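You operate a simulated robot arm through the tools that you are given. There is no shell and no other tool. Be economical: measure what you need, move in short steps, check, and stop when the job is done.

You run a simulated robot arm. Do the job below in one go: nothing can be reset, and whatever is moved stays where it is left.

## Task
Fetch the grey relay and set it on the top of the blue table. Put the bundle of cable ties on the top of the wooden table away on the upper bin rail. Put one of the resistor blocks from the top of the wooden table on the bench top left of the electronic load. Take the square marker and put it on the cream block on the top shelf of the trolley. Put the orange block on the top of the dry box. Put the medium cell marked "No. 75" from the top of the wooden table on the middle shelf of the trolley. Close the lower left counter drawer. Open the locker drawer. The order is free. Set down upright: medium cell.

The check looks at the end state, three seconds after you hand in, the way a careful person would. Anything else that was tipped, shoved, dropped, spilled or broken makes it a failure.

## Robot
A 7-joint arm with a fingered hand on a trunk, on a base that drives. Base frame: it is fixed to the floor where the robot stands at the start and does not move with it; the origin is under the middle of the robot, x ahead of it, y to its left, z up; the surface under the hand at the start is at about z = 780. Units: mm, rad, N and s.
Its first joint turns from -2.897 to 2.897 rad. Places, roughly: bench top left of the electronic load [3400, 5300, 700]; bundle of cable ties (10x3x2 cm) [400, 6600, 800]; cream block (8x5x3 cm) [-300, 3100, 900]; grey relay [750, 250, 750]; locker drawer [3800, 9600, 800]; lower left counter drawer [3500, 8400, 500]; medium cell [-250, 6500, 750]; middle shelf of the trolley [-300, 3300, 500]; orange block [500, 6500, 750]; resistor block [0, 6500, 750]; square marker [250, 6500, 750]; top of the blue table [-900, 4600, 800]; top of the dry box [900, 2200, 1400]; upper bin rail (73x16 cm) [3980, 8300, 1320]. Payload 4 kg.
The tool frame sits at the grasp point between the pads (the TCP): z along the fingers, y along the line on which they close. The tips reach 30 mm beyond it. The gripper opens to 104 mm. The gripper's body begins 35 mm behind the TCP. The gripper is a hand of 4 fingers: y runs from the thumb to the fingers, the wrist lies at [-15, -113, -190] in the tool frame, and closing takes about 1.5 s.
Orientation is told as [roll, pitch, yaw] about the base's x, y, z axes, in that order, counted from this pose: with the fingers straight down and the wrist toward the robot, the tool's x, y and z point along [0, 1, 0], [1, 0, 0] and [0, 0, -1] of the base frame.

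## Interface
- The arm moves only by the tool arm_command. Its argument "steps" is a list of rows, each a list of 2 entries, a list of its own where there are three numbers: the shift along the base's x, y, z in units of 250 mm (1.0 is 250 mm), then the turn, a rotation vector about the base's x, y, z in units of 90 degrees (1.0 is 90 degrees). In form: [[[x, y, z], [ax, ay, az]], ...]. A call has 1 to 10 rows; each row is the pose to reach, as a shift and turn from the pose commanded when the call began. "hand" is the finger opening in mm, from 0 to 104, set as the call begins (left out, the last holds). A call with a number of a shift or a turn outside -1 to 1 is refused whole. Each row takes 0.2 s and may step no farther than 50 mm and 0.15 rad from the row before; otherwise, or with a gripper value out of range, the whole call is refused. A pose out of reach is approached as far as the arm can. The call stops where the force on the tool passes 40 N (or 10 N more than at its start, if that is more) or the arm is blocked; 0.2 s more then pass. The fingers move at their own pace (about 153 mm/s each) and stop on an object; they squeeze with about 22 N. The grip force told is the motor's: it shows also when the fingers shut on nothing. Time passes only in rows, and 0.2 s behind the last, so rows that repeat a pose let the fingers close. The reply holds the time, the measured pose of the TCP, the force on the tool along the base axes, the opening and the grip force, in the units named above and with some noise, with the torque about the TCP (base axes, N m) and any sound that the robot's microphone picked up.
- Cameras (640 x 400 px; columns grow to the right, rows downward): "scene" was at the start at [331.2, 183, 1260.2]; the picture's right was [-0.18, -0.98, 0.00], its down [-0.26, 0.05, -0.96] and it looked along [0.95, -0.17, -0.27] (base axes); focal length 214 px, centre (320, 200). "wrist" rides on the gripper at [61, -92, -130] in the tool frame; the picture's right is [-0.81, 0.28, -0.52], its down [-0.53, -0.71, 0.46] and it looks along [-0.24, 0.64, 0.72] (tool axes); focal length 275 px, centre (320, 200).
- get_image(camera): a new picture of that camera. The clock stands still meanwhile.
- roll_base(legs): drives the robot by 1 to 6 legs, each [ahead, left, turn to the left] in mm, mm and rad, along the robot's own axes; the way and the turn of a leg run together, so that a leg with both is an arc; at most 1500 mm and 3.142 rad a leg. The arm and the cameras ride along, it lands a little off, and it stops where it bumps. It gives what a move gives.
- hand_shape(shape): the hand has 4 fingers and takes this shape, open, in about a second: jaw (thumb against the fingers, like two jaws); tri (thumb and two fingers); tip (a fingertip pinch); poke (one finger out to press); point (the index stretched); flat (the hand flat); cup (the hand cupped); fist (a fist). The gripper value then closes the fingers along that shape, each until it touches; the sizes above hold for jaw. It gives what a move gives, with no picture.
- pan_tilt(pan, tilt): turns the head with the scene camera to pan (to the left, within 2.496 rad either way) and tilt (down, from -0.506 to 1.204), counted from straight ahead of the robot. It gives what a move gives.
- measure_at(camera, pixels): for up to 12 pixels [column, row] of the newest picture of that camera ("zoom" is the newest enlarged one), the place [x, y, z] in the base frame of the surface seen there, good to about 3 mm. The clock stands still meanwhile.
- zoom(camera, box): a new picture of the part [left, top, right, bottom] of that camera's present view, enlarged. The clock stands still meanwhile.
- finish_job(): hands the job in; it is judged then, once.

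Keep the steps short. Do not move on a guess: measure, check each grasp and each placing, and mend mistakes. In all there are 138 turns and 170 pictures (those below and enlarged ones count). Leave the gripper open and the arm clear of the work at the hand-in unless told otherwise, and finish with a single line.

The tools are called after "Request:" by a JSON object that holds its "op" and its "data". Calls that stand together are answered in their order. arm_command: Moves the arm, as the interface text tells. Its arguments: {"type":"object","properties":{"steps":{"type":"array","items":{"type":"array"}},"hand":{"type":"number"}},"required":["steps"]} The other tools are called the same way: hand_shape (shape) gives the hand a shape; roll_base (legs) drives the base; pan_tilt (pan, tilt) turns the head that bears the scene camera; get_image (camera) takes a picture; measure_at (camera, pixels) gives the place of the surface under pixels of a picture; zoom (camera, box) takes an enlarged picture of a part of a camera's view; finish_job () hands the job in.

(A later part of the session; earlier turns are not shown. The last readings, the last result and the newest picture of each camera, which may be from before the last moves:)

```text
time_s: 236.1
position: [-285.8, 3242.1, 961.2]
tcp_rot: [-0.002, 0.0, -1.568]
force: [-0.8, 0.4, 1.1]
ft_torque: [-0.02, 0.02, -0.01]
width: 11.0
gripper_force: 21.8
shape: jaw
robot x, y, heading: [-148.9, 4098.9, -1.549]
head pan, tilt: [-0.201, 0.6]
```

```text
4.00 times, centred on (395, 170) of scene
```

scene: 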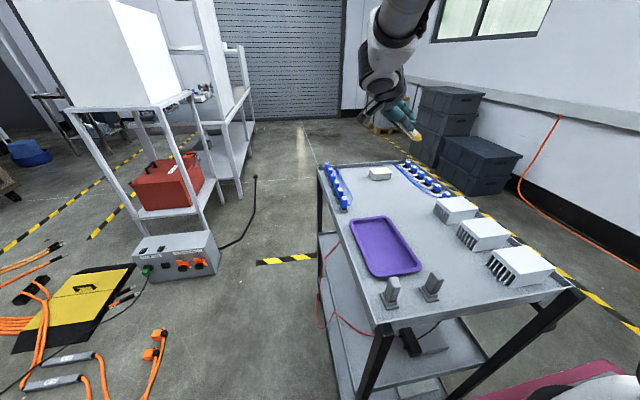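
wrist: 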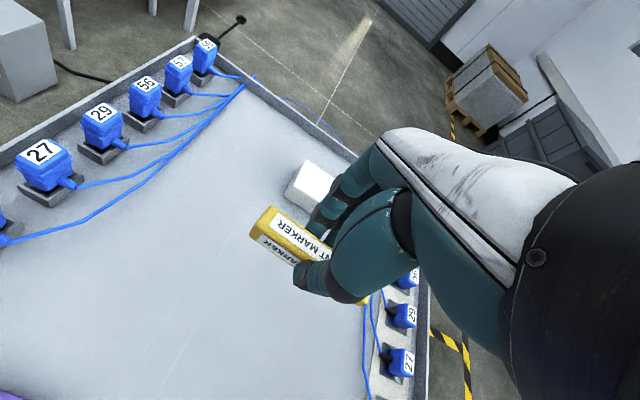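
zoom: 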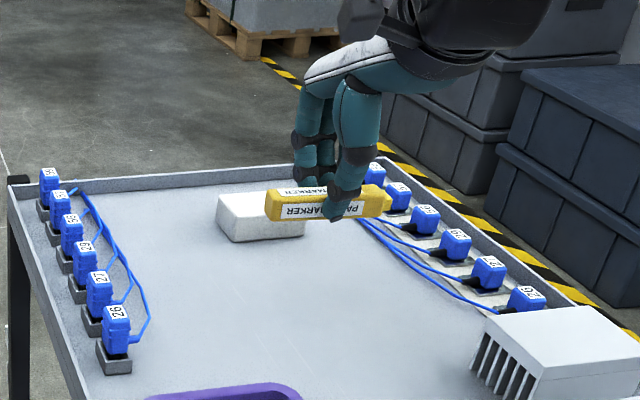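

Held level. Moving over the cream block and lowering until contact.

Request:
{"op": "arm_command", "data": {"steps": [[[-0.01, -0.157, 0], [0, 0, 0]], [[-0.02, -0.315, 0], [0, 0, 0]], [[-0.033, -0.472, 0], [0, 0, 0]], [[-0.033, -0.472, -0.08], [0, 0, 0]], [[-0.033, -0.472, -0.15], [0, 0, 0]], [[-0.033, -0.472, -0.176], [0, 0, 0]], [[-0.033, -0.472, -0.188], [0, 0, 0]], [[-0.033, -0.472, -0.194], [0, 0, 0]]]}}

Request:
{"op": "zoom", "data": {"camera": "scene", "box": [330, 120, 460, 220]}}

```text
time_s: 237.9
position: [-294.9, 3124.3, 913.1]
tcp_rot: [-0.002, 0.0, -1.571]
force: [-0.7, 2.0, 4.3]
ft_torque: [0.04, -0.01, -0.03]
width: 11.2
gripper_force: 21.8
shape: jaw
robot x, y, heading: [-145.0, 4102.7, -1.547]
head pan, tilt: [-0.201, 0.6]
```

```text
4.00 times, centred on (395, 170) of scene
```

zoom: 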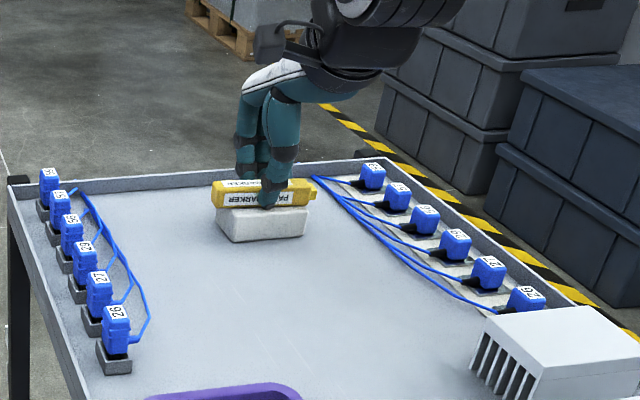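

Contact on the block (4 N). I'll open, rise, check, then retract.

Request:
{"op": "arm_command", "data": {"steps": [[[0, 0, 0], [0, 0, 0]], [[0, 0, 0], [0, 0, 0]], [[0, 0, 0], [0, 0, 0]], [[0, 0, 0], [0, 0, 0]]], "hand": 60}}

Request:
{"op": "arm_command", "data": {"steps": [[[0, 0, 0.08], [0, 0, 0]], [[0, 0, 0.24], [0, 0, 0]], [[0, 0, 0.42], [0, 0, 0]], [[0, 0, 0.6], [0, 0, 0]], [[0.06, 0.16, 0.66], [0, 0, 0]], [[0.12, 0.34, 0.72], [0, 0, 0]], [[0.18, 0.52, 0.76], [0, 0, 0]], [[0.24, 0.7, 0.8], [0, 0, 0]], [[0.3, 0.88, 0.82], [0, 0, 0]]]}}

Request:
{"op": "zoom", "data": {"camera": "scene", "box": [330, 120, 460, 220]}}

Request:
{"op": "arm_command", "data": {"steps": [[[0.05, 0.155, 0.04], [0, 0, 0]], [[0.1, 0.31, 0.08], [0, 0, 0]], [[0.13, 0.465, 0.12], [0, 0, 0]], [[0.14, 0.624, 0.13], [0, 0, 0.012]]]}}

Request:
{"op": "pan_tilt", "data": {"pan": -0.2, "tilt": 1.1}}

Request:
{"op": "get_image", "data": {"camera": "scene"}}

```text
time_s: 238.9
position: [-293.9, 3124.8, 911.5]
tcp_rot: [-0.002, 0.004, -1.571]
force: [0.0, -0.3, -0.3]
ft_torque: [0.02, -0.01, 0.0]
width: 59.8
gripper_force: 0.2
shape: jaw
robot x, y, heading: [-149.1, 4097.4, -1.546]
head pan, tilt: [-0.201, 0.6]
```

```text
time_s: 240.9
position: [-218.8, 3345.1, 1116.9]
tcp_rot: [-0.001, 0.003, -1.571]
force: [-0.3, 0.2, -0.5]
ft_torque: [0.0, -0.01, -0.01]
width: 59.8
gripper_force: 0.0
shape: jaw
robot x, y, heading: [-148.1, 4102.0, -1.549]
head pan, tilt: [-0.201, 0.6]
```

```text
4.00 times, centred on (395, 170) of scene
```

zoom: 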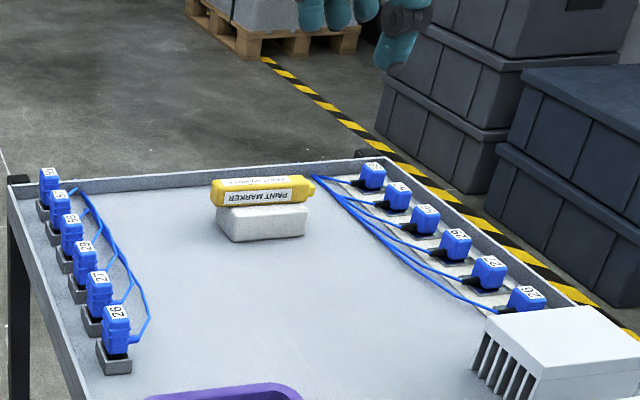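

```text
time_s: 241.9
position: [-180.7, 3499.1, 1148.9]
tcp_rot: [-0.002, 0.002, -1.551]
force: [0.3, -0.4, -1.0]
ft_torque: [0.0, -0.01, 0.01]
width: 59.8
gripper_force: 0.1
shape: jaw
robot x, y, heading: [-150.6, 4097.7, -1.544]
head pan, tilt: [-0.201, 0.6]
```

```text
time_s: 242.8
position: [-181.7, 3500.5, 1148.6]
tcp_rot: [-0.002, 0.002, -1.554]
force: [0.0, -0.5, 0.7]
ft_torque: [-0.02, 0.0, 0.01]
width: 59.9
gripper_force: 0.0
shape: jaw
robot x, y, heading: [-146.7, 4096.9, -1.548]
head pan, tilt: [-0.201, 1.1]
```

```text
77 pictures are left
```

scene: 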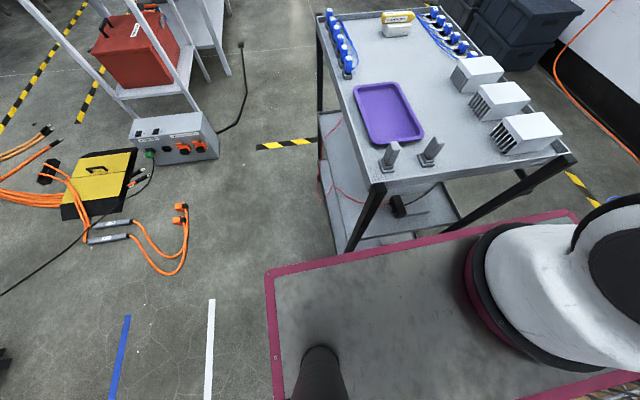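

The marker is done. While here, I'll inspect the middle shelf (z≈500) from this end.

Request:
{"op": "zoom", "data": {"camera": "scene", "box": [310, 120, 480, 250]}}

Request:
{"op": "measure_at", "data": {"camera": "scene", "pixels": [[440, 228], [460, 215], [370, 240], [355, 210], [340, 180], [400, 205], [432, 200], [420, 225], [330, 125], [350, 160], [380, 225], [400, 235]]}}

```text
3.08 times, centred on (395, 185) of scene
```

zoom: 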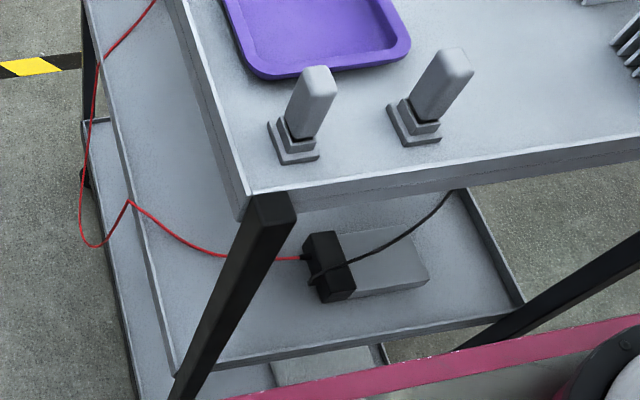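

```text
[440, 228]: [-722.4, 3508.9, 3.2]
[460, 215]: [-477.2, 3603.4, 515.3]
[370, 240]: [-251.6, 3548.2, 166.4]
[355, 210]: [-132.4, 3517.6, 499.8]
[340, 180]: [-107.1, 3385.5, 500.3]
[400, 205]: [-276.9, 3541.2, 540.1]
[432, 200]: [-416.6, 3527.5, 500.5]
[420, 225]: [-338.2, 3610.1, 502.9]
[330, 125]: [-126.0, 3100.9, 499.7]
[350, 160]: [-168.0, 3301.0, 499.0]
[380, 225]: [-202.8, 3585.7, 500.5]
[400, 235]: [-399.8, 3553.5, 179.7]
```

The east side of the middle shelf (around x −150, y 3300–3450) is free and open. The sideways hand tilt I just used will reach under the top shelf from there. Next I'll find which cell is No. 75: drive back to the table in front of the cells.

Request:
{"op": "roll_base", "data": {"legs": [[-250, 200, 0], [0, 0, 3.117], [1123, 350, 0]]}}

Request:
{"op": "pan_tilt", "data": {"pan": -0.15, "tilt": 0.5}}

Request:
{"op": "get_image", "data": {"camera": "scene"}}

```text
time_s: 257.8
position: [-307.7, 6045.4, 1148.1]
tcp_rot: [-0.001, 0.002, 1.597]
force: [-0.1, -0.2, 0.2]
ft_torque: [0.0, -0.01, -0.02]
width: 59.7
gripper_force: 0.0
shape: jaw
robot x, y, heading: [-335.4, 5444.5, 1.604]
head pan, tilt: [-0.201, 1.1]
```

```text
time_s: 258.8
position: [-306.7, 6044.6, 1147.8]
tcp_rot: [-0.002, 0.002, 1.597]
force: [0.3, -0.1, 1.3]
ft_torque: [0.0, -0.01, -0.02]
width: 59.9
gripper_force: 0.2
shape: jaw
robot x, y, heading: [-331.7, 5441.1, 1.606]
head pan, tilt: [-0.15, 0.499]
```

```text
75 pictures are left
```

scene: 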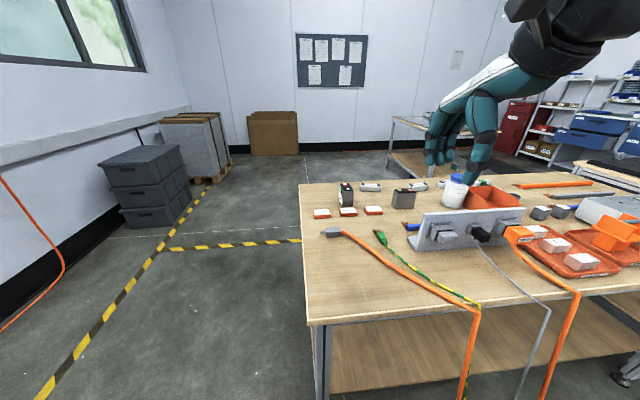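

Now the left cell's label face is visible at about (344, 195). Zooming.

Request:
{"op": "zoom", "data": {"camera": "scene", "box": [300, 165, 430, 235]}}

Request:
{"op": "measure_at", "data": {"camera": "zoom", "pixels": [[192, 95], [215, 100], [225, 130], [200, 190], [262, 120], [470, 120], [560, 115], [475, 150], [555, 150], [510, 120], [545, 200]]}}

```text
4.92 times, centred on (365, 200) of scene
```

zoom: 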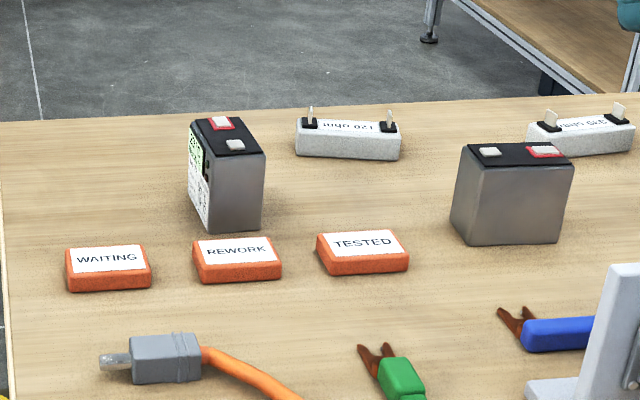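

```text
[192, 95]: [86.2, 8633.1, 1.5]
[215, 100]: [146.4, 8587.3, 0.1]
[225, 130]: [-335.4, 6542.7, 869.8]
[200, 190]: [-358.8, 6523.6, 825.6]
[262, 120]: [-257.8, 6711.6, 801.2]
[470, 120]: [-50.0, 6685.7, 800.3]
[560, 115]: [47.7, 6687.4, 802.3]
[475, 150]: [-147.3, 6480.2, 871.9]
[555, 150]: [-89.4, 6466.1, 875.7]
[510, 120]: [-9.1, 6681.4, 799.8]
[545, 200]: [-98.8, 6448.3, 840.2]
```

Zooming closer on the label of the left cell.

Request:
{"op": "zoom", "data": {"camera": "scene", "box": [332, 184, 360, 214]}}

```text
13.33 times, centred on (346, 199) of scene
```

zoom: 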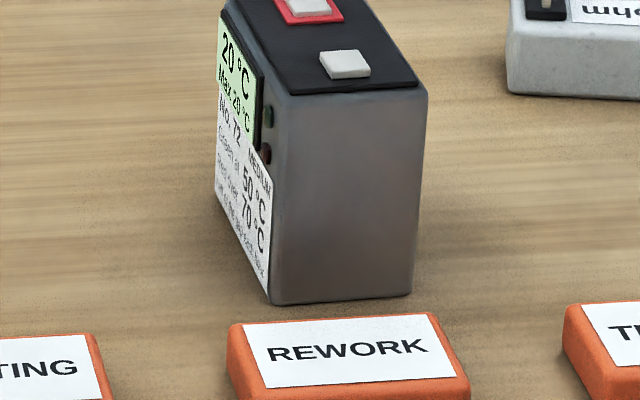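

The left cell's label looks like "No. 72", but at this angle I can't be sure. I'll bring the wrist camera round to view its west face squarely.

Request:
{"op": "arm_command", "data": {"steps": [[[-0.055, 0.13, -0.04], [0, 0, -0.085]], [[-0.11, 0.26, -0.08], [0, 0, -0.17]], [[-0.165, 0.39, -0.12], [0, 0, -0.255]], [[-0.22, 0.52, -0.16], [0, 0, -0.34]], [[-0.275, 0.65, -0.2], [0, 0, -0.425]], [[-0.332, 0.784, -0.24], [0, 0, -0.507]]]}}

Request:
{"op": "arm_command", "data": {"steps": [[[-0.066, 0.157, -0.09], [0, 0, 0]], [[-0.133, 0.314, -0.18], [0, 0, 0]], [[-0.2, 0.471, -0.28], [0, 0, 0]], [[-0.266, 0.628, -0.38], [0, 0, 0]], [[-0.332, 0.786, -0.472], [0, 0, 0]], [[-0.332, 0.786, -0.472], [0, 0, 0]]]}}

Request:
{"op": "get_image", "data": {"camera": "wrist"}}

```text
time_s: 260.2
position: [-391.1, 6241.1, 1089.8]
tcp_rot: [-0.002, 0.001, 0.799]
force: [0.9, 0.1, 0.6]
ft_torque: [0.05, 0.02, 0.0]
width: 59.9
gripper_force: 0.1
shape: jaw
robot x, y, heading: [-337.8, 5445.3, 1.605]
head pan, tilt: [-0.15, 0.499]
```

```text
time_s: 261.6
position: [-473.4, 6439.1, 971.4]
tcp_rot: [-0.002, 0.002, 0.802]
force: [-0.3, 1.0, 0.8]
ft_torque: [0.0, -0.03, 0.02]
width: 60.0
gripper_force: 0.0
shape: jaw
robot x, y, heading: [-333.7, 5441.0, 1.602]
head pan, tilt: [-0.15, 0.499]
```

```text
72 pictures are left
```

wrist: 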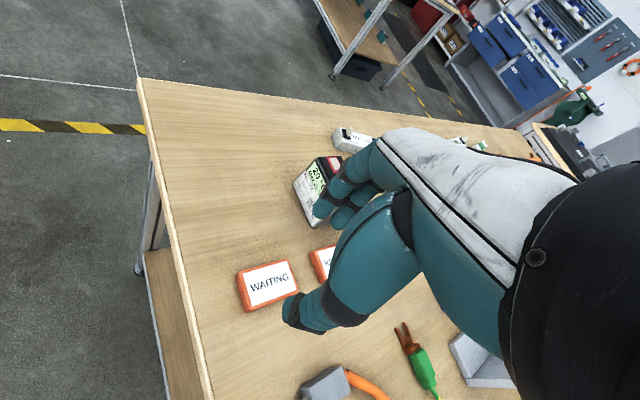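

Fingers half-cover the label. I'll shift the hand (+62, −29, +42) so the cell moves left in view, and zoom.

Request:
{"op": "arm_command", "data": {"steps": [[[0.1, -0.05, 0.1], [0, 0, 0]], [[0.25, -0.116, 0.168], [0, 0, 0]], [[0.25, -0.116, 0.168], [0, 0, 0]]]}}

Request:
{"op": "zoom", "data": {"camera": "wrist", "box": [190, 140, 330, 260]}}

```text
time_s: 262.4
position: [-410.9, 6406.7, 1013.7]
tcp_rot: [-0.002, 0.002, 0.8]
force: [-0.3, -0.3, 0.7]
ft_torque: [0.01, 0.01, 0.04]
width: 59.8
gripper_force: 0.0
shape: jaw
robot x, y, heading: [-336.9, 5447.8, 1.604]
head pan, tilt: [-0.15, 0.499]
```

```text
3.33 times, centred on (260, 200) of wrist
```

zoom: 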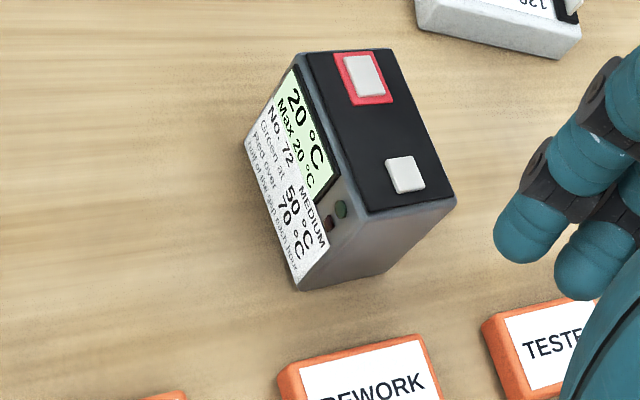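

Left is No. 72, so the right cell is the other medium cell and must be No. 75. I'll move over it, straighten the yaw, and view it.

Request:
{"op": "arm_command", "data": {"steps": [[[0.15, 0.02, 0.02], [0, 0, 0.06]], [[0.3, 0.04, 0.04], [0, 0, 0.12]], [[0.45, 0.06, 0.06], [0, 0, 0.19]], [[0.6, 0.08, 0.06], [0, 0, 0.25]]], "hand": 90}}

Request:
{"op": "arm_command", "data": {"steps": [[[0.12, 0.0, 0.02], [0, 0, 0.06]], [[0.24, -0.02, 0.02], [0, 0, 0.12]], [[0.36, -0.03, 0.0], [0, 0, 0.18]], [[0.48, -0.05, 0.0], [0, 0, 0.24]], [[0.576, -0.07, 0], [0, 0, 0.241]], [[0.576, -0.07, 0], [0, 0, 0.241]]]}}

Request:
{"op": "get_image", "data": {"camera": "wrist"}}

```text
time_s: 263.4
position: [-261.9, 6426.8, 1027.8]
tcp_rot: [-0.001, 0.002, 1.195]
force: [-0.4, 0.8, 0.6]
ft_torque: [0.02, -0.02, -0.03]
width: 89.7
gripper_force: 0.0
shape: jaw
robot x, y, heading: [-335.8, 5445.9, 1.604]
head pan, tilt: [-0.15, 0.499]
```

```text
time_s: 264.8
position: [-114.8, 6409.6, 1028.0]
tcp_rot: [-0.001, 0.001, 1.572]
force: [0.6, -0.8, 0.9]
ft_torque: [0.03, -0.04, 0.01]
width: 89.8
gripper_force: 0.0
shape: jaw
robot x, y, heading: [-333.1, 5443.6, 1.605]
head pan, tilt: [-0.15, 0.499]
```

```text
70 pictures are left
```

wrist: 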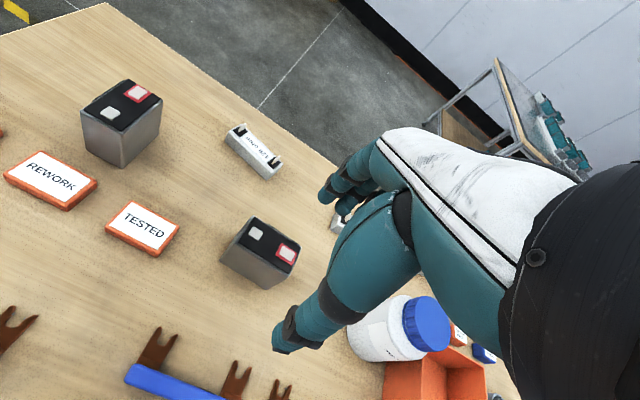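

Measuring the cell's top corners.

Request:
{"op": "zoom", "data": {"camera": "wrist", "box": [200, 200, 320, 300]}}

Request:
{"op": "measure_at", "data": {"camera": "zoom", "pixels": [[290, 80], [445, 170], [385, 235], [215, 165], [330, 160], [205, 220], [345, 310], [375, 285], [400, 230], [230, 150]]}}

```text
4.00 times, centred on (260, 250) of wrist
```

zoom: 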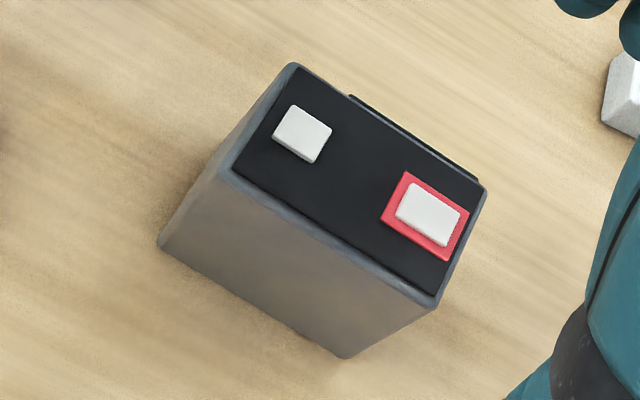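

```text
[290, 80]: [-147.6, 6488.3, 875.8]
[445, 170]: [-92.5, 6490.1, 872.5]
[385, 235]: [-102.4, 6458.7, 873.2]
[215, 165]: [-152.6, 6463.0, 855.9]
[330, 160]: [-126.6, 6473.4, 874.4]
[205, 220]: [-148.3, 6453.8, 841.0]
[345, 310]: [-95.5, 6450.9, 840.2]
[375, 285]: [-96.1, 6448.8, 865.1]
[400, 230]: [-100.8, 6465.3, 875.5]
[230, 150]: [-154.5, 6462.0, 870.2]
```

The cell is about 66×42×74 mm, centred at (−120, 6472), rotated −3°. I'll tilt the hand 45° (fingers pointing +x and down) above it, then descend with the jaws straddling its ±y faces.

Request:
{"op": "arm_command", "data": {"steps": [[[-0.01, 0.04, 0], [0, -0.085, -0.005]], [[-0.02, 0.08, 0], [0, -0.17, -0.01]], [[-0.03, 0.12, 0], [0, -0.255, -0.015]], [[-0.04, 0.17, 0], [0, -0.34, -0.02]], [[-0.04, 0.21, 0], [0, -0.42, -0.028]], [[-0.04, 0.25, -0.04], [0, -0.5, -0.033]], [[-0.04, 0.25, -0.08], [0, -0.5, -0.033]]]}}

Request:
{"op": "get_image", "data": {"camera": "wrist"}}

Request:
{"op": "zoom", "data": {"camera": "scene", "box": [330, 100, 490, 230]}}

```text
time_s: 266.4
position: [-127.0, 6471.5, 1009.5]
tcp_rot: [-0.789, -0.018, 1.525]
force: [-0.1, -0.1, -0.2]
ft_torque: [0.0, 0.03, 0.03]
width: 89.9
gripper_force: 0.1
shape: jaw
robot x, y, heading: [-337.5, 5444.5, 1.604]
head pan, tilt: [-0.15, 0.499]
```

```text
68 pictures are left
```

wrist: 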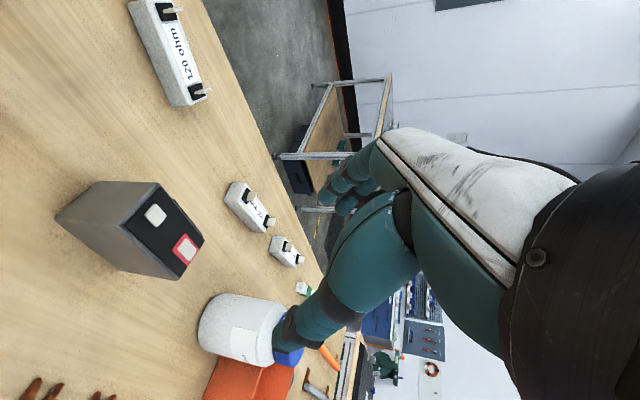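

```text
3.08 times, centred on (410, 165) of scene
```

zoom: 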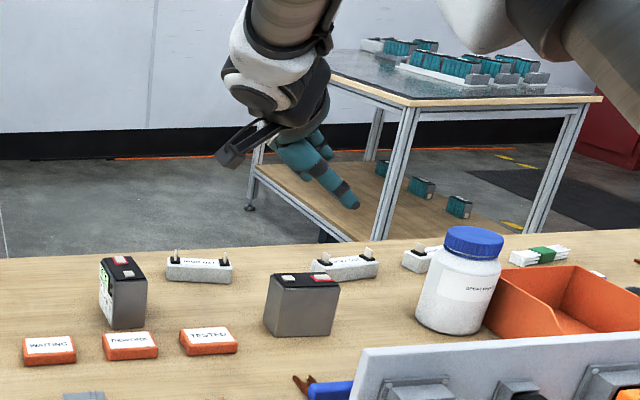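

Tilt is good and the path is clear. Descend to z≈850.

Request:
{"op": "arm_command", "data": {"steps": [[[0.01, 0.002, -0.16], [0, 0.003, 0]], [[0.02, 0.002, -0.32], [0, 0.003, 0]], [[0.028, 0.002, -0.44], [0, 0.003, 0]], [[0.028, 0.002, -0.54], [0, 0.003, 0]], [[0.028, 0.002, -0.6], [0, 0.003, 0]], [[0.028, 0.002, -0.636], [0, 0.003, 0]], [[0.028, 0.002, -0.636], [0, 0.003, 0]]]}}

Request:
{"op": "get_image", "data": {"camera": "wrist"}}

Request:
{"op": "zoom", "data": {"camera": "scene", "box": [350, 130, 470, 230]}}

```text
time_s: 268.0
position: [-119.3, 6473.6, 848.9]
tcp_rot: [-0.781, -0.017, 1.524]
force: [0.1, 0.2, -0.3]
ft_torque: [-0.01, 0.0, -0.01]
width: 89.6
gripper_force: 0.0
shape: jaw
robot x, y, heading: [-333.7, 5447.1, 1.601]
head pan, tilt: [-0.15, 0.499]
```

```text
66 pictures are left
```

wrist: 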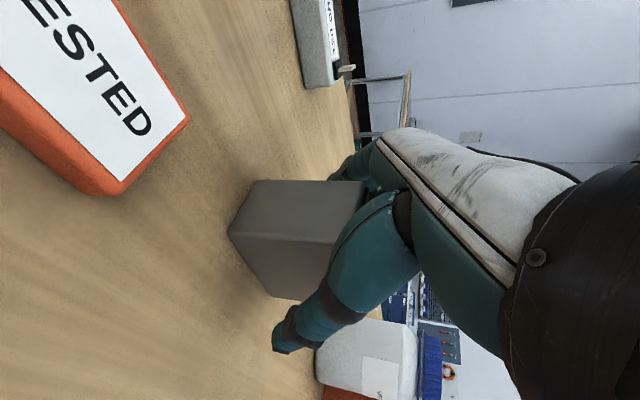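

```text
4.00 times, centred on (410, 180) of scene
```

zoom: 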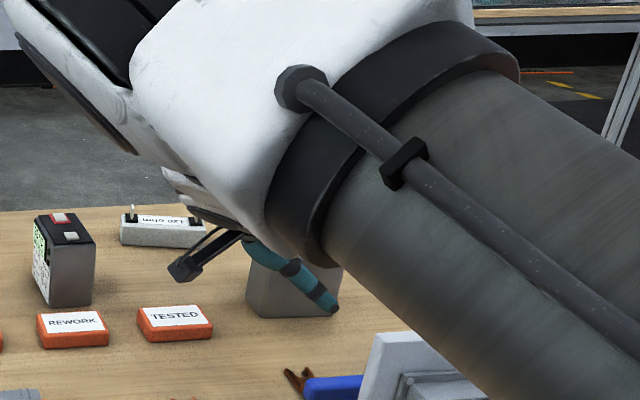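

The cell is between thumb and fingers. Close and lift.

Request:
{"op": "arm_command", "data": {"steps": [[[0, 0, 0], [0, 0, 0]], [[0, 0, 0], [0, 0, 0]], [[0, 0, 0], [0, 0, 0]], [[0, 0, 0], [0, 0, 0]], [[0, 0, 0], [0, 0, 0]], [[0, 0, 0], [0, 0, 0]]], "hand": 20}}

Request:
{"op": "arm_command", "data": {"steps": [[[0, 0, 0.04], [0, 0, 0]], [[0, 0, 0.12], [0, 0, 0]], [[0, 0, 0.28], [0, 0, 0]], [[0, 0, 0.46], [0, 0, 0]], [[0, 0, 0.64], [0, 0, 0]], [[0, 0, 0.82], [0, 0, 0]], [[0, 0, 0.82], [0, 0, 0]]]}}

Request:
{"op": "get_image", "data": {"camera": "scene"}}

Request:
{"op": "get_image", "data": {"camera": "wrist"}}

```text
time_s: 269.4
position: [-119.2, 6472.4, 849.3]
tcp_rot: [-0.781, -0.017, 1.523]
force: [1.0, -1.1, -0.6]
ft_torque: [-0.1, 0.02, 0.03]
width: 38.3
gripper_force: 21.6
shape: jaw
robot x, y, heading: [-332.7, 5443.9, 1.607]
head pan, tilt: [-0.15, 0.499]
```

```text
time_s: 271.0
position: [-119.3, 6474.1, 1052.2]
tcp_rot: [-0.784, -0.016, 1.525]
force: [-0.7, -0.4, -5.1]
ft_torque: [0.0, 0.06, 0.02]
width: 38.3
gripper_force: 21.5
shape: jaw
robot x, y, heading: [-333.9, 5445.9, 1.606]
head pan, tilt: [-0.15, 0.499]
```

```text
64 pictures are left
```

scene: 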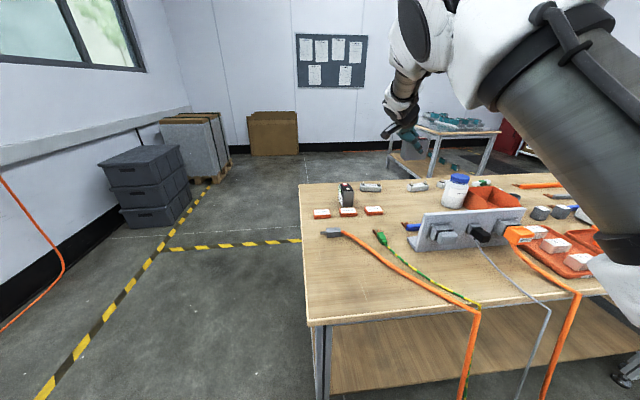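

```text
63 pictures are left
```

wrist: 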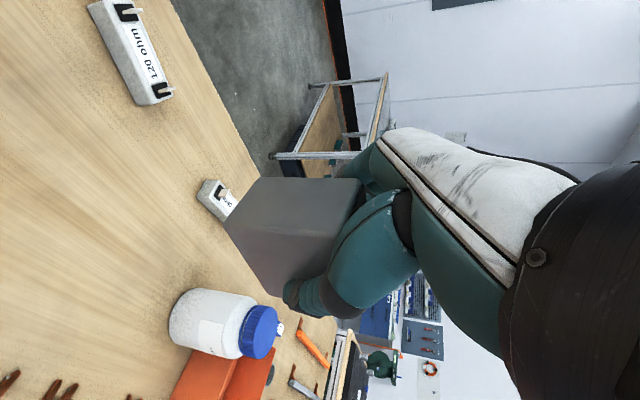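

The cell is held level and upright. I'll pull back with the same tilt and drive to the north-east of the trolley, facing −y.

Request:
{"op": "arm_command", "data": {"steps": [[[0, -0.16, 0.04], [0, 0, 0]], [[0, -0.33, 0.08], [0, 0, 0]], [[0, -0.5, 0.12], [0, 0, 0]], [[0, -0.67, 0.16], [0, 0, 0]], [[0, -0.84, 0.16], [0, 0, 0]], [[0, -1.0, 0.16], [0, 0, 0]]]}}

Request:
{"op": "roll_base", "data": {"legs": [[-290, -510, 0], [0, 0, 3.107], [845, 80, 0]]}}

Request:
{"op": "pan_tilt", "data": {"pan": -0.75, "tilt": 0.75}}

Request:
{"op": "get_image", "data": {"camera": "scene"}}

```text
time_s: 272.4
position: [-119.4, 6223.1, 1094.3]
tcp_rot: [-0.781, -0.015, 1.522]
force: [-0.3, 0.4, -3.9]
ft_torque: [0.0, 0.01, 0.01]
width: 37.9
gripper_force: 21.8
shape: jaw
robot x, y, heading: [-334.0, 5441.8, 1.603]
head pan, tilt: [-0.15, 0.499]
```

```text
time_s: 287.3
position: [142.7, 3537.0, 1094.9]
tcp_rot: [-0.782, -0.018, -1.584]
force: [-0.3, -1.2, -5.1]
ft_torque: [-0.01, -0.02, 0.01]
width: 37.8
gripper_force: 21.7
shape: jaw
robot x, y, heading: [329.9, 4321.0, -1.503]
head pan, tilt: [-0.15, 0.499]
```

```text
time_s: 288.3
position: [142.9, 3535.5, 1094.7]
tcp_rot: [-0.784, -0.019, -1.585]
force: [0.9, 0.1, -4.1]
ft_torque: [0.01, 0.02, -0.01]
width: 37.7
gripper_force: 21.8
shape: jaw
robot x, y, heading: [335.1, 4324.4, -1.504]
head pan, tilt: [-0.75, 0.75]
```

```text
62 pictures are left
```

scene: 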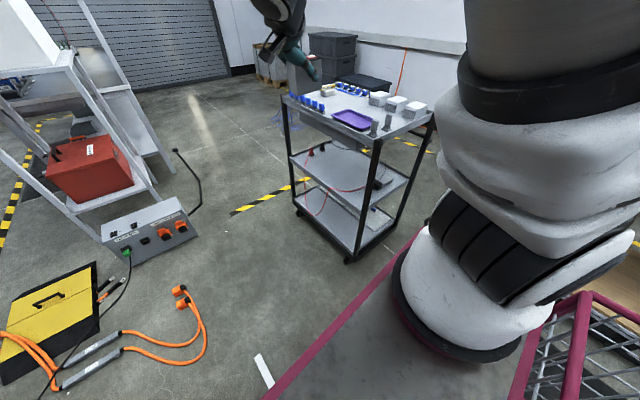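

Zooming on the middle shelf's east side to check the free spot and the red lead.

Request:
{"op": "zoom", "data": {"camera": "scene", "box": [280, 85, 440, 235]}}

Request:
{"op": "measure_at", "data": {"camera": "zoom", "pixels": [[190, 185], [250, 205], [210, 170], [290, 225], [300, 240], [160, 180], [230, 170], [200, 215], [270, 235], [165, 160], [285, 205], [320, 250]]}}

```text
2.67 times, centred on (360, 160) of scene
```

zoom: 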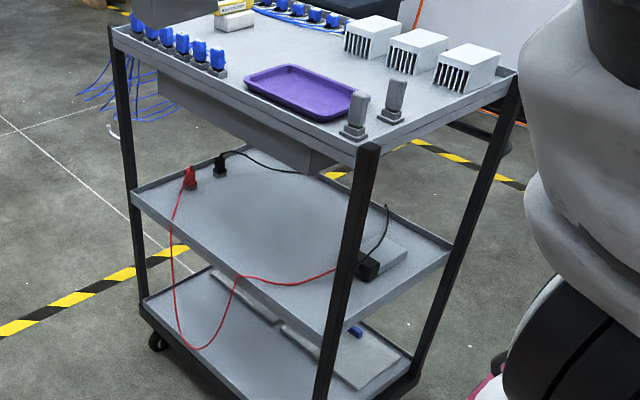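

```text
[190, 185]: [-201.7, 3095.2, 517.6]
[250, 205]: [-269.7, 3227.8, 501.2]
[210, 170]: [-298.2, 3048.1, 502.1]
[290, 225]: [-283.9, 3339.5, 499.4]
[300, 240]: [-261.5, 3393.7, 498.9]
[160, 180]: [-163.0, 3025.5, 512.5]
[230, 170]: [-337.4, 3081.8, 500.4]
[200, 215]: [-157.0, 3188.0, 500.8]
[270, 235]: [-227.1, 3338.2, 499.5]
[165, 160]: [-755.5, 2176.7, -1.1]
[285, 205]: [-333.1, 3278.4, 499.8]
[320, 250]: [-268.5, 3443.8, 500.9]
```

The red lead crosses the shelf's east lip at about y 3110 and y 3330. The shelf between, around (−170, 3215), is free. I'll straighten the base, drive 195 mm closer, and take the arm to the east side at y 3215.

Request:
{"op": "roll_base", "data": {"legs": [[0, 0, -0.068], [195, 0, 0]]}}

Request:
{"op": "measure_at", "data": {"camera": "zoom", "pixels": [[300, 165], [250, 140], [170, 95], [238, 277], [310, 172]]}}

```text
time_s: 290.3
position: [91.4, 3356.7, 1094.9]
tcp_rot: [-0.783, -0.018, -1.651]
force: [-0.4, 0.1, -5.0]
ft_torque: [0.02, 0.01, 0.02]
width: 37.4
gripper_force: 22.2
shape: jaw
robot x, y, heading: [331.7, 4127.2, -1.572]
head pan, tilt: [-0.75, 0.75]
```

```text
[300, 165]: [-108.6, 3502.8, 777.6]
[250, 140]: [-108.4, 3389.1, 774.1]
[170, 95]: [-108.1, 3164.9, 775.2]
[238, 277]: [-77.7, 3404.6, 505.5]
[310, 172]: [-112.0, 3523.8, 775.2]
```

The lead crosses at y≈3405, so y 3240 is clear. Moving to (110, 3240) and lowering beside the trolley to z≈585.

Request:
{"op": "arm_command", "data": {"steps": [[[0.02, -0.12, -0.12], [0, 0, 0.015]], [[0.04, -0.24, -0.24], [0, 0, 0.03]], [[0.06, -0.36, -0.36], [0, 0, 0.05]], [[0.08, -0.468, -0.48], [0, 0, 0.05]], [[0.08, -0.468, -0.6], [0, 0, 0.05]]]}}

Request:
{"op": "arm_command", "data": {"steps": [[[0, 0, -0.18], [0, 0, 0]], [[0, 0, -0.36], [0, 0, 0]], [[0, 0, -0.54], [0, 0, 0]], [[0, 0, -0.72], [0, 0, 0]], [[0, 0, -0.9], [0, 0, 0]], [[0, 0, -1.0], [0, 0, 0]]]}}

Request:
{"op": "arm_command", "data": {"steps": [[[0, 0, -0.16], [0, 0, 0]], [[0, 0, -0.32], [0, 0, 0]], [[0, 0, -0.44], [0, 0, 0]], [[0, 0, -0.44], [0, 0, 0]]]}}

Request:
{"op": "pan_tilt", "data": {"pan": -0.75, "tilt": 0.9}}

Request:
{"op": "get_image", "data": {"camera": "scene"}}

```text
time_s: 291.5
position: [108.2, 3238.2, 945.7]
tcp_rot: [-0.782, -0.016, -1.574]
force: [-0.3, 0.3, -4.0]
ft_torque: [-0.01, -0.06, 0.01]
width: 37.6
gripper_force: 21.8
shape: jaw
robot x, y, heading: [330.4, 4125.9, -1.572]
head pan, tilt: [-0.75, 0.75]
```

```text
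time_s: 292.9
position: [109.8, 3240.3, 694.5]
tcp_rot: [-0.781, -0.017, -1.575]
force: [-0.6, -0.3, -5.3]
ft_torque: [0.03, -0.01, -0.01]
width: 37.0
gripper_force: 22.0
shape: jaw
robot x, y, heading: [331.9, 4126.8, -1.566]
head pan, tilt: [-0.75, 0.75]
```

```text
time_s: 293.9
position: [111.3, 3239.8, 583.1]
tcp_rot: [-0.783, -0.017, -1.572]
force: [-0.2, 0.0, -4.9]
ft_torque: [0.0, -0.03, -0.03]
width: 37.2
gripper_force: 22.1
shape: jaw
robot x, y, heading: [333.4, 4128.2, -1.566]
head pan, tilt: [-0.75, 0.75]
```

```text
time_s: 294.6
position: [110.9, 3239.7, 583.1]
tcp_rot: [-0.781, -0.015, -1.573]
force: [-0.2, 0.4, -5.2]
ft_torque: [0.03, 0.0, -0.01]
width: 37.4
gripper_force: 22.4
shape: jaw
robot x, y, heading: [332.4, 4129.4, -1.572]
head pan, tilt: [-0.75, 0.901]
```

```text
60 pictures are left
```

scene: 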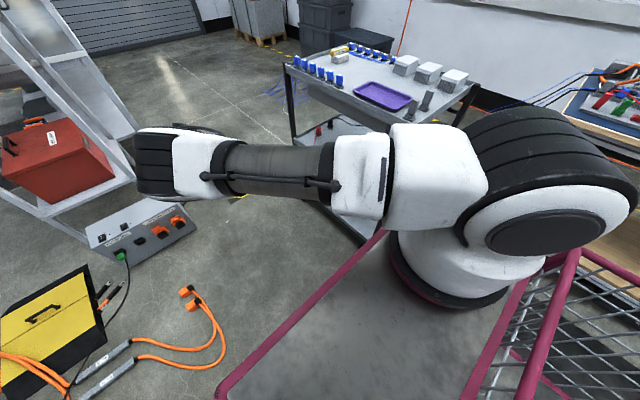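

The elbow hides the hand. I'll measure where the elbow is relative to the stand, and use the wrist camera to view the shelf.

Request:
{"op": "measure_at", "data": {"camera": "scene", "pixels": [[150, 150], [185, 150], [270, 165], [420, 170], [540, 180], [130, 110]]}}

Request:
{"op": "get_image", "data": {"camera": "wrist"}}

```text
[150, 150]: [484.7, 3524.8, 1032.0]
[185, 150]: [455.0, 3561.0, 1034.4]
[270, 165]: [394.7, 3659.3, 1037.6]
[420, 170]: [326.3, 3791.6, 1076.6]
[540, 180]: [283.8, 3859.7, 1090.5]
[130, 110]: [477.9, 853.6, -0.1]
```

```text
59 pictures are left
```

wrist: 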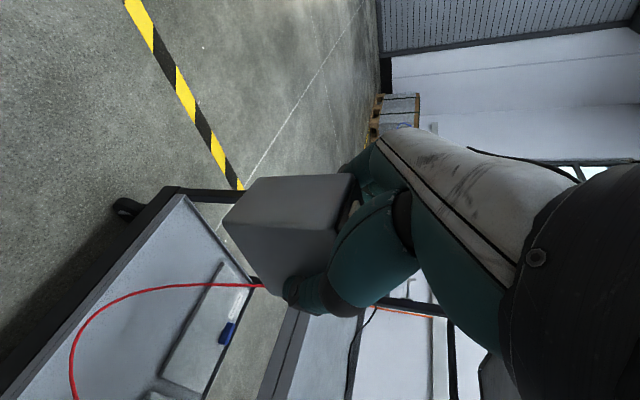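

The elbow is clear, and the forearm comes in from the east. Now move the cell in over the lip (bottom at z≈534, lip 515) to x −165.

Request:
{"op": "arm_command", "data": {"steps": [[[-0.14, 0, 0], [0, 0, 0]], [[-0.28, 0, 0], [0, 0, 0]], [[-0.42, 0, 0], [0, 0, 0]], [[-0.56, 0, 0], [0, 0, 0]], [[-0.56, 0, 0], [0, 0, 0]]]}}

Request:
{"op": "arm_command", "data": {"steps": [[[-0.1, 0, 0], [0, 0, 0]], [[-0.2, 0, 0], [0, 0, 0]], [[-0.3, 0, 0], [0, 0, 0]], [[-0.4, 0, 0], [0, 0, 0]], [[-0.5, 0, 0], [0, 0, 0]], [[-0.544, 0, 0], [0, 0, 0]], [[-0.544, 0, 0], [0, 0, 0]]]}}

Request:
{"op": "get_image", "data": {"camera": "wrist"}}

Request:
{"op": "get_image", "data": {"camera": "scene"}}

```text
time_s: 295.8
position: [-29.6, 3240.4, 584.3]
tcp_rot: [-0.782, -0.017, -1.572]
force: [0.4, -0.1, -5.2]
ft_torque: [0.02, -0.03, 0.0]
width: 37.3
gripper_force: 22.0
shape: jaw
robot x, y, heading: [335.7, 4128.0, -1.573]
head pan, tilt: [-0.75, 0.901]
```

```text
time_s: 297.4
position: [-164.8, 3240.4, 583.8]
tcp_rot: [-0.783, -0.015, -1.572]
force: [-0.1, -0.9, -5.6]
ft_torque: [0.02, -0.03, -0.01]
width: 37.3
gripper_force: 22.1
shape: jaw
robot x, y, heading: [332.9, 4126.5, -1.574]
head pan, tilt: [-0.75, 0.901]
```

```text
58 pictures are left
```

wrist: 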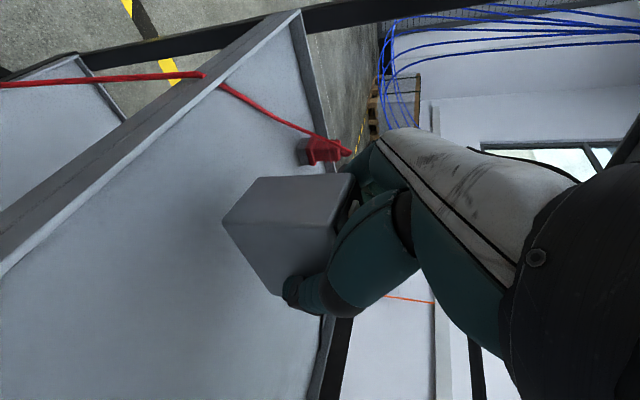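

```text
57 pictures are left
```

scene: 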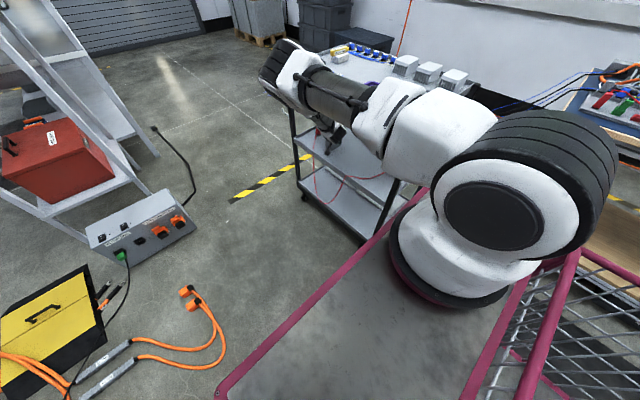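

The cell is over free shelf, with the red plug to its left untouched. Lower gently to contact.

Request:
{"op": "arm_command", "data": {"steps": [[[0, 0, -0.06], [0, 0, 0]], [[0, 0, -0.1], [0, 0, 0]], [[0, 0, -0.12], [0, 0, 0]], [[0, 0, -0.13], [0, 0, 0]], [[0, 0, -0.138], [0, 0, 0]], [[0, 0, -0.144], [0, 0, 0]]]}}

```text
time_s: 298.8
position: [-165.5, 3238.7, 547.8]
tcp_rot: [-0.781, -0.018, -1.571]
force: [2.9, -2.3, 8.2]
ft_torque: [0.16, -0.05, -0.16]
width: 38.3
gripper_force: 22.0
shape: jaw
robot x, y, heading: [332.2, 4131.4, -1.577]
head pan, tilt: [-0.75, 0.901]
```

Contact. Open to 70 and withdraw backward along the tool axis, then out east.

Request:
{"op": "arm_command", "data": {"steps": [[[0, 0, 0.004], [0, 0, 0]], [[0, 0, 0.004], [0, 0, 0]], [[0, 0, 0.004], [0, 0, 0]], [[0, 0, 0.004], [0, 0, 0]]], "hand": 72}}

Request:
{"op": "arm_command", "data": {"steps": [[[0.06, 0, 0.06], [0, 0, 0]], [[0.14, 0, 0.13], [0, 0, 0]], [[0.24, 0, 0.22], [0, 0, 0]], [[0.38, 0, 0.26], [0, 0, 0]], [[0.54, 0, 0.26], [0, 0, 0]], [[0.72, 0, 0.26], [0, 0, 0]], [[0.9, 0, 0.26], [0, 0, 0]], [[1.0, 0, 0.26], [0, 0, 0]]]}}

Request:
{"op": "get_image", "data": {"camera": "wrist"}}

```text
time_s: 299.8
position: [-165.0, 3240.8, 548.6]
tcp_rot: [-0.781, -0.017, -1.573]
force: [-0.6, 0.6, -0.4]
ft_torque: [-0.03, 0.01, -0.01]
width: 71.5
gripper_force: 0.0
shape: jaw
robot x, y, heading: [334.7, 4128.1, -1.571]
head pan, tilt: [-0.75, 0.901]
```

```text
time_s: 301.6
position: [84.7, 3237.1, 615.0]
tcp_rot: [-0.783, -0.018, -1.575]
force: [-0.9, 0.1, 0.9]
ft_torque: [-0.01, -0.05, 0.0]
width: 71.9
gripper_force: 0.1
shape: jaw
robot x, y, heading: [330.7, 4129.6, -1.575]
head pan, tilt: [-0.75, 0.901]
```

```text
56 pictures are left
```

wrist: 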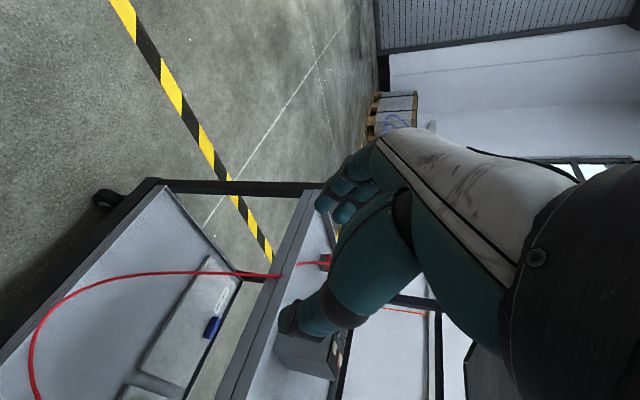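

The cell stands on the shelf at (305, 355). I'll raise the arm, level the hand, return to ready, and take a look with the head camera.

Request:
{"op": "arm_command", "data": {"steps": [[[0.1, 0, 0.16], [0, 0, 0]], [[0.15, 0, 0.34], [0, 0, 0]], [[0.2, 0, 0.52], [0, 0, 0]], [[0.2, 0, 0.7], [0, 0, 0]], [[0.2, 0, 0.88], [0, 0, 0]], [[0.2, 0, 1.0], [0, 0, 0]]], "hand": 100}}

Request:
{"op": "arm_command", "data": {"steps": [[[0.04, 0.05, 0.17], [0.001, -0.06, 0]], [[0.08, 0.1, 0.34], [0.002, -0.12, 0]], [[0.12, 0.16, 0.5], [0.004, -0.18, 0]], [[0.16, 0.22, 0.66], [0.005, -0.25, 0]], [[0.2, 0.3, 0.8], [0.007, -0.32, 0]], [[0.24, 0.4, 0.92], [0.009, -0.39, 0]], [[0.28, 0.5, 0.96], [0.01, -0.45, 0]], [[0.32, 0.6, 1.0], [0.011, -0.498, 0]]]}}

Request:
{"op": "arm_command", "data": {"steps": [[[0.06, 0.15, 0.05], [0, 0, 0]], [[0.12, 0.3, 0.1], [0, 0, 0]], [[0.2, 0.45, 0.15], [0, 0, 0]], [[0.26, 0.576, 0.16], [0, 0, 0]], [[0.26, 0.576, 0.16], [0, 0, 0]]]}}

Request:
{"op": "zoom", "data": {"camera": "scene", "box": [270, 30, 450, 230]}}

```text
time_s: 303.0
position: [134.2, 3240.2, 862.7]
tcp_rot: [-0.782, -0.015, -1.572]
force: [-0.3, 0.3, -0.5]
ft_torque: [0.0, -0.02, -0.01]
width: 100.0
gripper_force: 0.0
shape: jaw
robot x, y, heading: [329.9, 4132.3, -1.572]
head pan, tilt: [-0.75, 0.901]
```

```text
time_s: 304.8
position: [215.3, 3389.3, 1114.8]
tcp_rot: [0.0, 0.006, -1.577]
force: [-0.5, -1.3, 0.0]
ft_torque: [-0.01, -0.03, -0.01]
width: 100.0
gripper_force: 0.1
shape: jaw
robot x, y, heading: [331.0, 4127.8, -1.572]
head pan, tilt: [-0.75, 0.901]
```

```text
time_s: 306.0
position: [279.2, 3534.0, 1154.5]
tcp_rot: [0.001, 0.005, -1.579]
force: [-1.4, 1.0, 0.0]
ft_torque: [-0.02, 0.01, 0.01]
width: 100.1
gripper_force: 0.1
shape: jaw
robot x, y, heading: [331.5, 4125.5, -1.574]
head pan, tilt: [-0.75, 0.901]
```

```text
2.00 times, centred on (360, 130) of scene
```

zoom: 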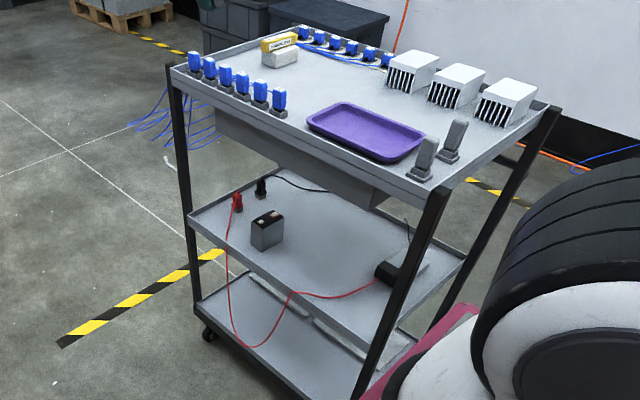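

The cell stands upright on the middle shelf and the marker is on its block. Next: the resistor block and cable ties. I'll turn and drive back to the wooden table and reach over the 47-ohm block at (227, 6624).

Request:
{"op": "roll_base", "data": {"legs": [[0, 0, 3.141], [1374, 190, 0]]}}

Request:
{"op": "arm_command", "data": {"steps": [[[0.01, 0.16, -0.02], [0, 0, 0]], [[0.02, 0.32, -0.04], [0, 0, 0]], [[0.03, 0.48, -0.07], [0, 0, 0]], [[0.04, 0.64, -0.1], [0, 0, 0]], [[0.05, 0.8, -0.14], [0, 0, 0]]]}}

Request:
{"op": "arm_command", "data": {"steps": [[[0.01, 0.16, -0.05], [0, 0, 0]], [[0.02, 0.32, -0.1], [0, 0, 0]], [[0.03, 0.48, -0.15], [0, 0, 0]], [[0.04, 0.64, -0.2], [0, 0, 0]], [[0.05, 0.8, -0.24], [0, 0, 0]], [[0.05, 0.8, -0.24], [0, 0, 0]]]}}

Request:
{"op": "get_image", "data": {"camera": "wrist"}}

```text
time_s: 320.2
position: [185.0, 6067.7, 1155.6]
tcp_rot: [-0.001, 0.004, 1.565]
force: [-0.6, -0.4, -0.2]
ft_torque: [0.03, -0.01, 0.0]
width: 99.8
gripper_force: 0.2
shape: jaw
robot x, y, heading: [136.7, 5470.5, 1.573]
head pan, tilt: [-0.75, 0.901]
```

```text
time_s: 321.4
position: [196.2, 6267.5, 1121.0]
tcp_rot: [-0.001, 0.005, 1.566]
force: [0.2, 0.1, 0.9]
ft_torque: [0.0, -0.01, -0.01]
width: 99.6
gripper_force: 0.1
shape: jaw
robot x, y, heading: [135.6, 5472.8, 1.572]
head pan, tilt: [-0.75, 0.901]
```

```text
time_s: 322.8
position: [209.2, 6468.3, 1059.5]
tcp_rot: [-0.001, 0.005, 1.566]
force: [0.6, 0.5, -0.2]
ft_torque: [0.02, 0.02, -0.05]
width: 100.0
gripper_force: 0.0
shape: jaw
robot x, y, heading: [134.5, 5469.8, 1.575]
head pan, tilt: [-0.75, 0.901]
```

```text
54 pictures are left
```

wrist: 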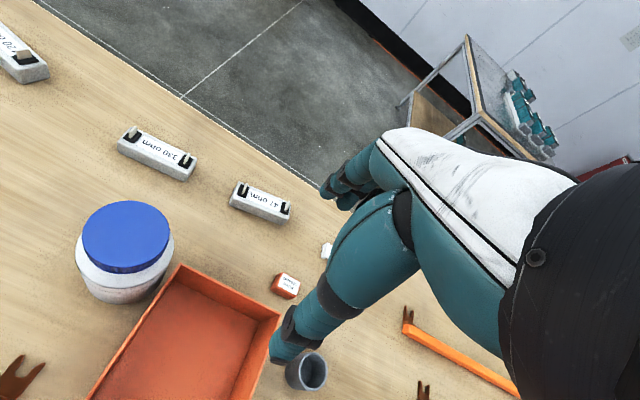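

The 47-ohm block is at (260, 203). Measuring it.

Request:
{"op": "zoom", "data": {"camera": "wrist", "box": [210, 165, 310, 235]}}

Request:
{"op": "measure_at", "data": {"camera": "zoom", "pixels": [[150, 190], [495, 345], [330, 210], [300, 270], [200, 210], [440, 310], [160, 250], [450, 370], [375, 200], [320, 240]]}}

```text
5.71 times, centred on (260, 200) of wrist
```

zoom: 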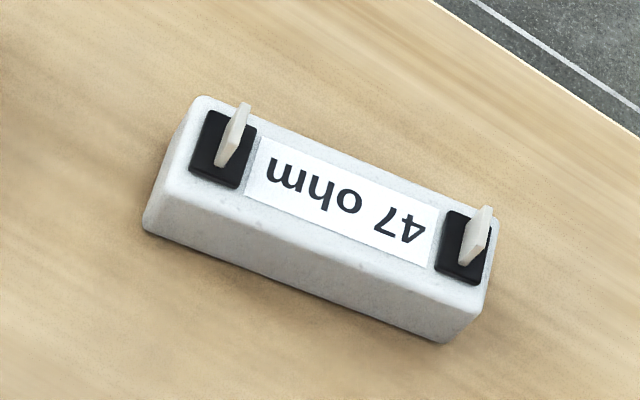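

```text
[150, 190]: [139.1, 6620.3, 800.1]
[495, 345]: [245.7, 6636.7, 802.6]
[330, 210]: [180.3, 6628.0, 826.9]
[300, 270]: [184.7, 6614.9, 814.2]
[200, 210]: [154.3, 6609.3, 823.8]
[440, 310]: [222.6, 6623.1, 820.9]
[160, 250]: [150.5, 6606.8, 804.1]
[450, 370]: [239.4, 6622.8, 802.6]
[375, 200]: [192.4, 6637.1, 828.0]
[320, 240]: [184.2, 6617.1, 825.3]
```

The block is about 85×25 mm, centred at (186, 6628), rotated +11.6°. I'll position over it with yaw +0.2, descend, close, and lift.

Request:
{"op": "arm_command", "data": {"steps": [[[-0.02, 0.128, -0.09], [0, 0, 0.03]], [[-0.04, 0.256, -0.18], [0, 0, 0.06]], [[-0.06, 0.384, -0.27], [0, 0, 0.09]], [[-0.08, 0.512, -0.36], [0, 0, 0.12]], [[-0.092, 0.64, -0.44], [0, 0, 0.132]], [[-0.092, 0.64, -0.44], [0, 0, 0.132]]], "hand": 75}}

Request:
{"op": "arm_command", "data": {"steps": [[[0, 0, -0.14], [0, 0, 0]], [[0, 0, -0.28], [0, 0, 0]], [[0, 0, -0.38], [0, 0, 0]], [[0, 0, -0.44], [0, 0, 0]], [[0, 0, -0.464], [0, 0, 0]], [[0, 0, -0.464], [0, 0, 0]]]}}

Request:
{"op": "get_image", "data": {"camera": "wrist"}}

```text
time_s: 324.2
position: [186.4, 6629.0, 949.3]
tcp_rot: [0.0, 0.005, 1.772]
force: [0.0, 0.1, 1.3]
ft_torque: [-0.02, 0.03, -0.01]
width: 75.3
gripper_force: 0.1
shape: jaw
robot x, y, heading: [134.8, 5475.8, 1.576]
head pan, tilt: [-0.75, 0.901]
```

```text
time_s: 325.6
position: [185.6, 6627.8, 832.4]
tcp_rot: [0.001, 0.006, 1.773]
force: [-0.6, -0.9, 0.1]
ft_torque: [-0.01, 0.04, -0.02]
width: 75.4
gripper_force: 0.1
shape: jaw
robot x, y, heading: [134.5, 5475.2, 1.576]
head pan, tilt: [-0.75, 0.901]
```

```text
52 pictures are left
```

wrist: 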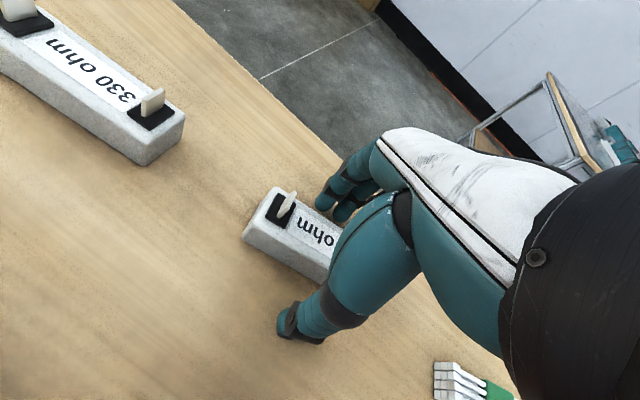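

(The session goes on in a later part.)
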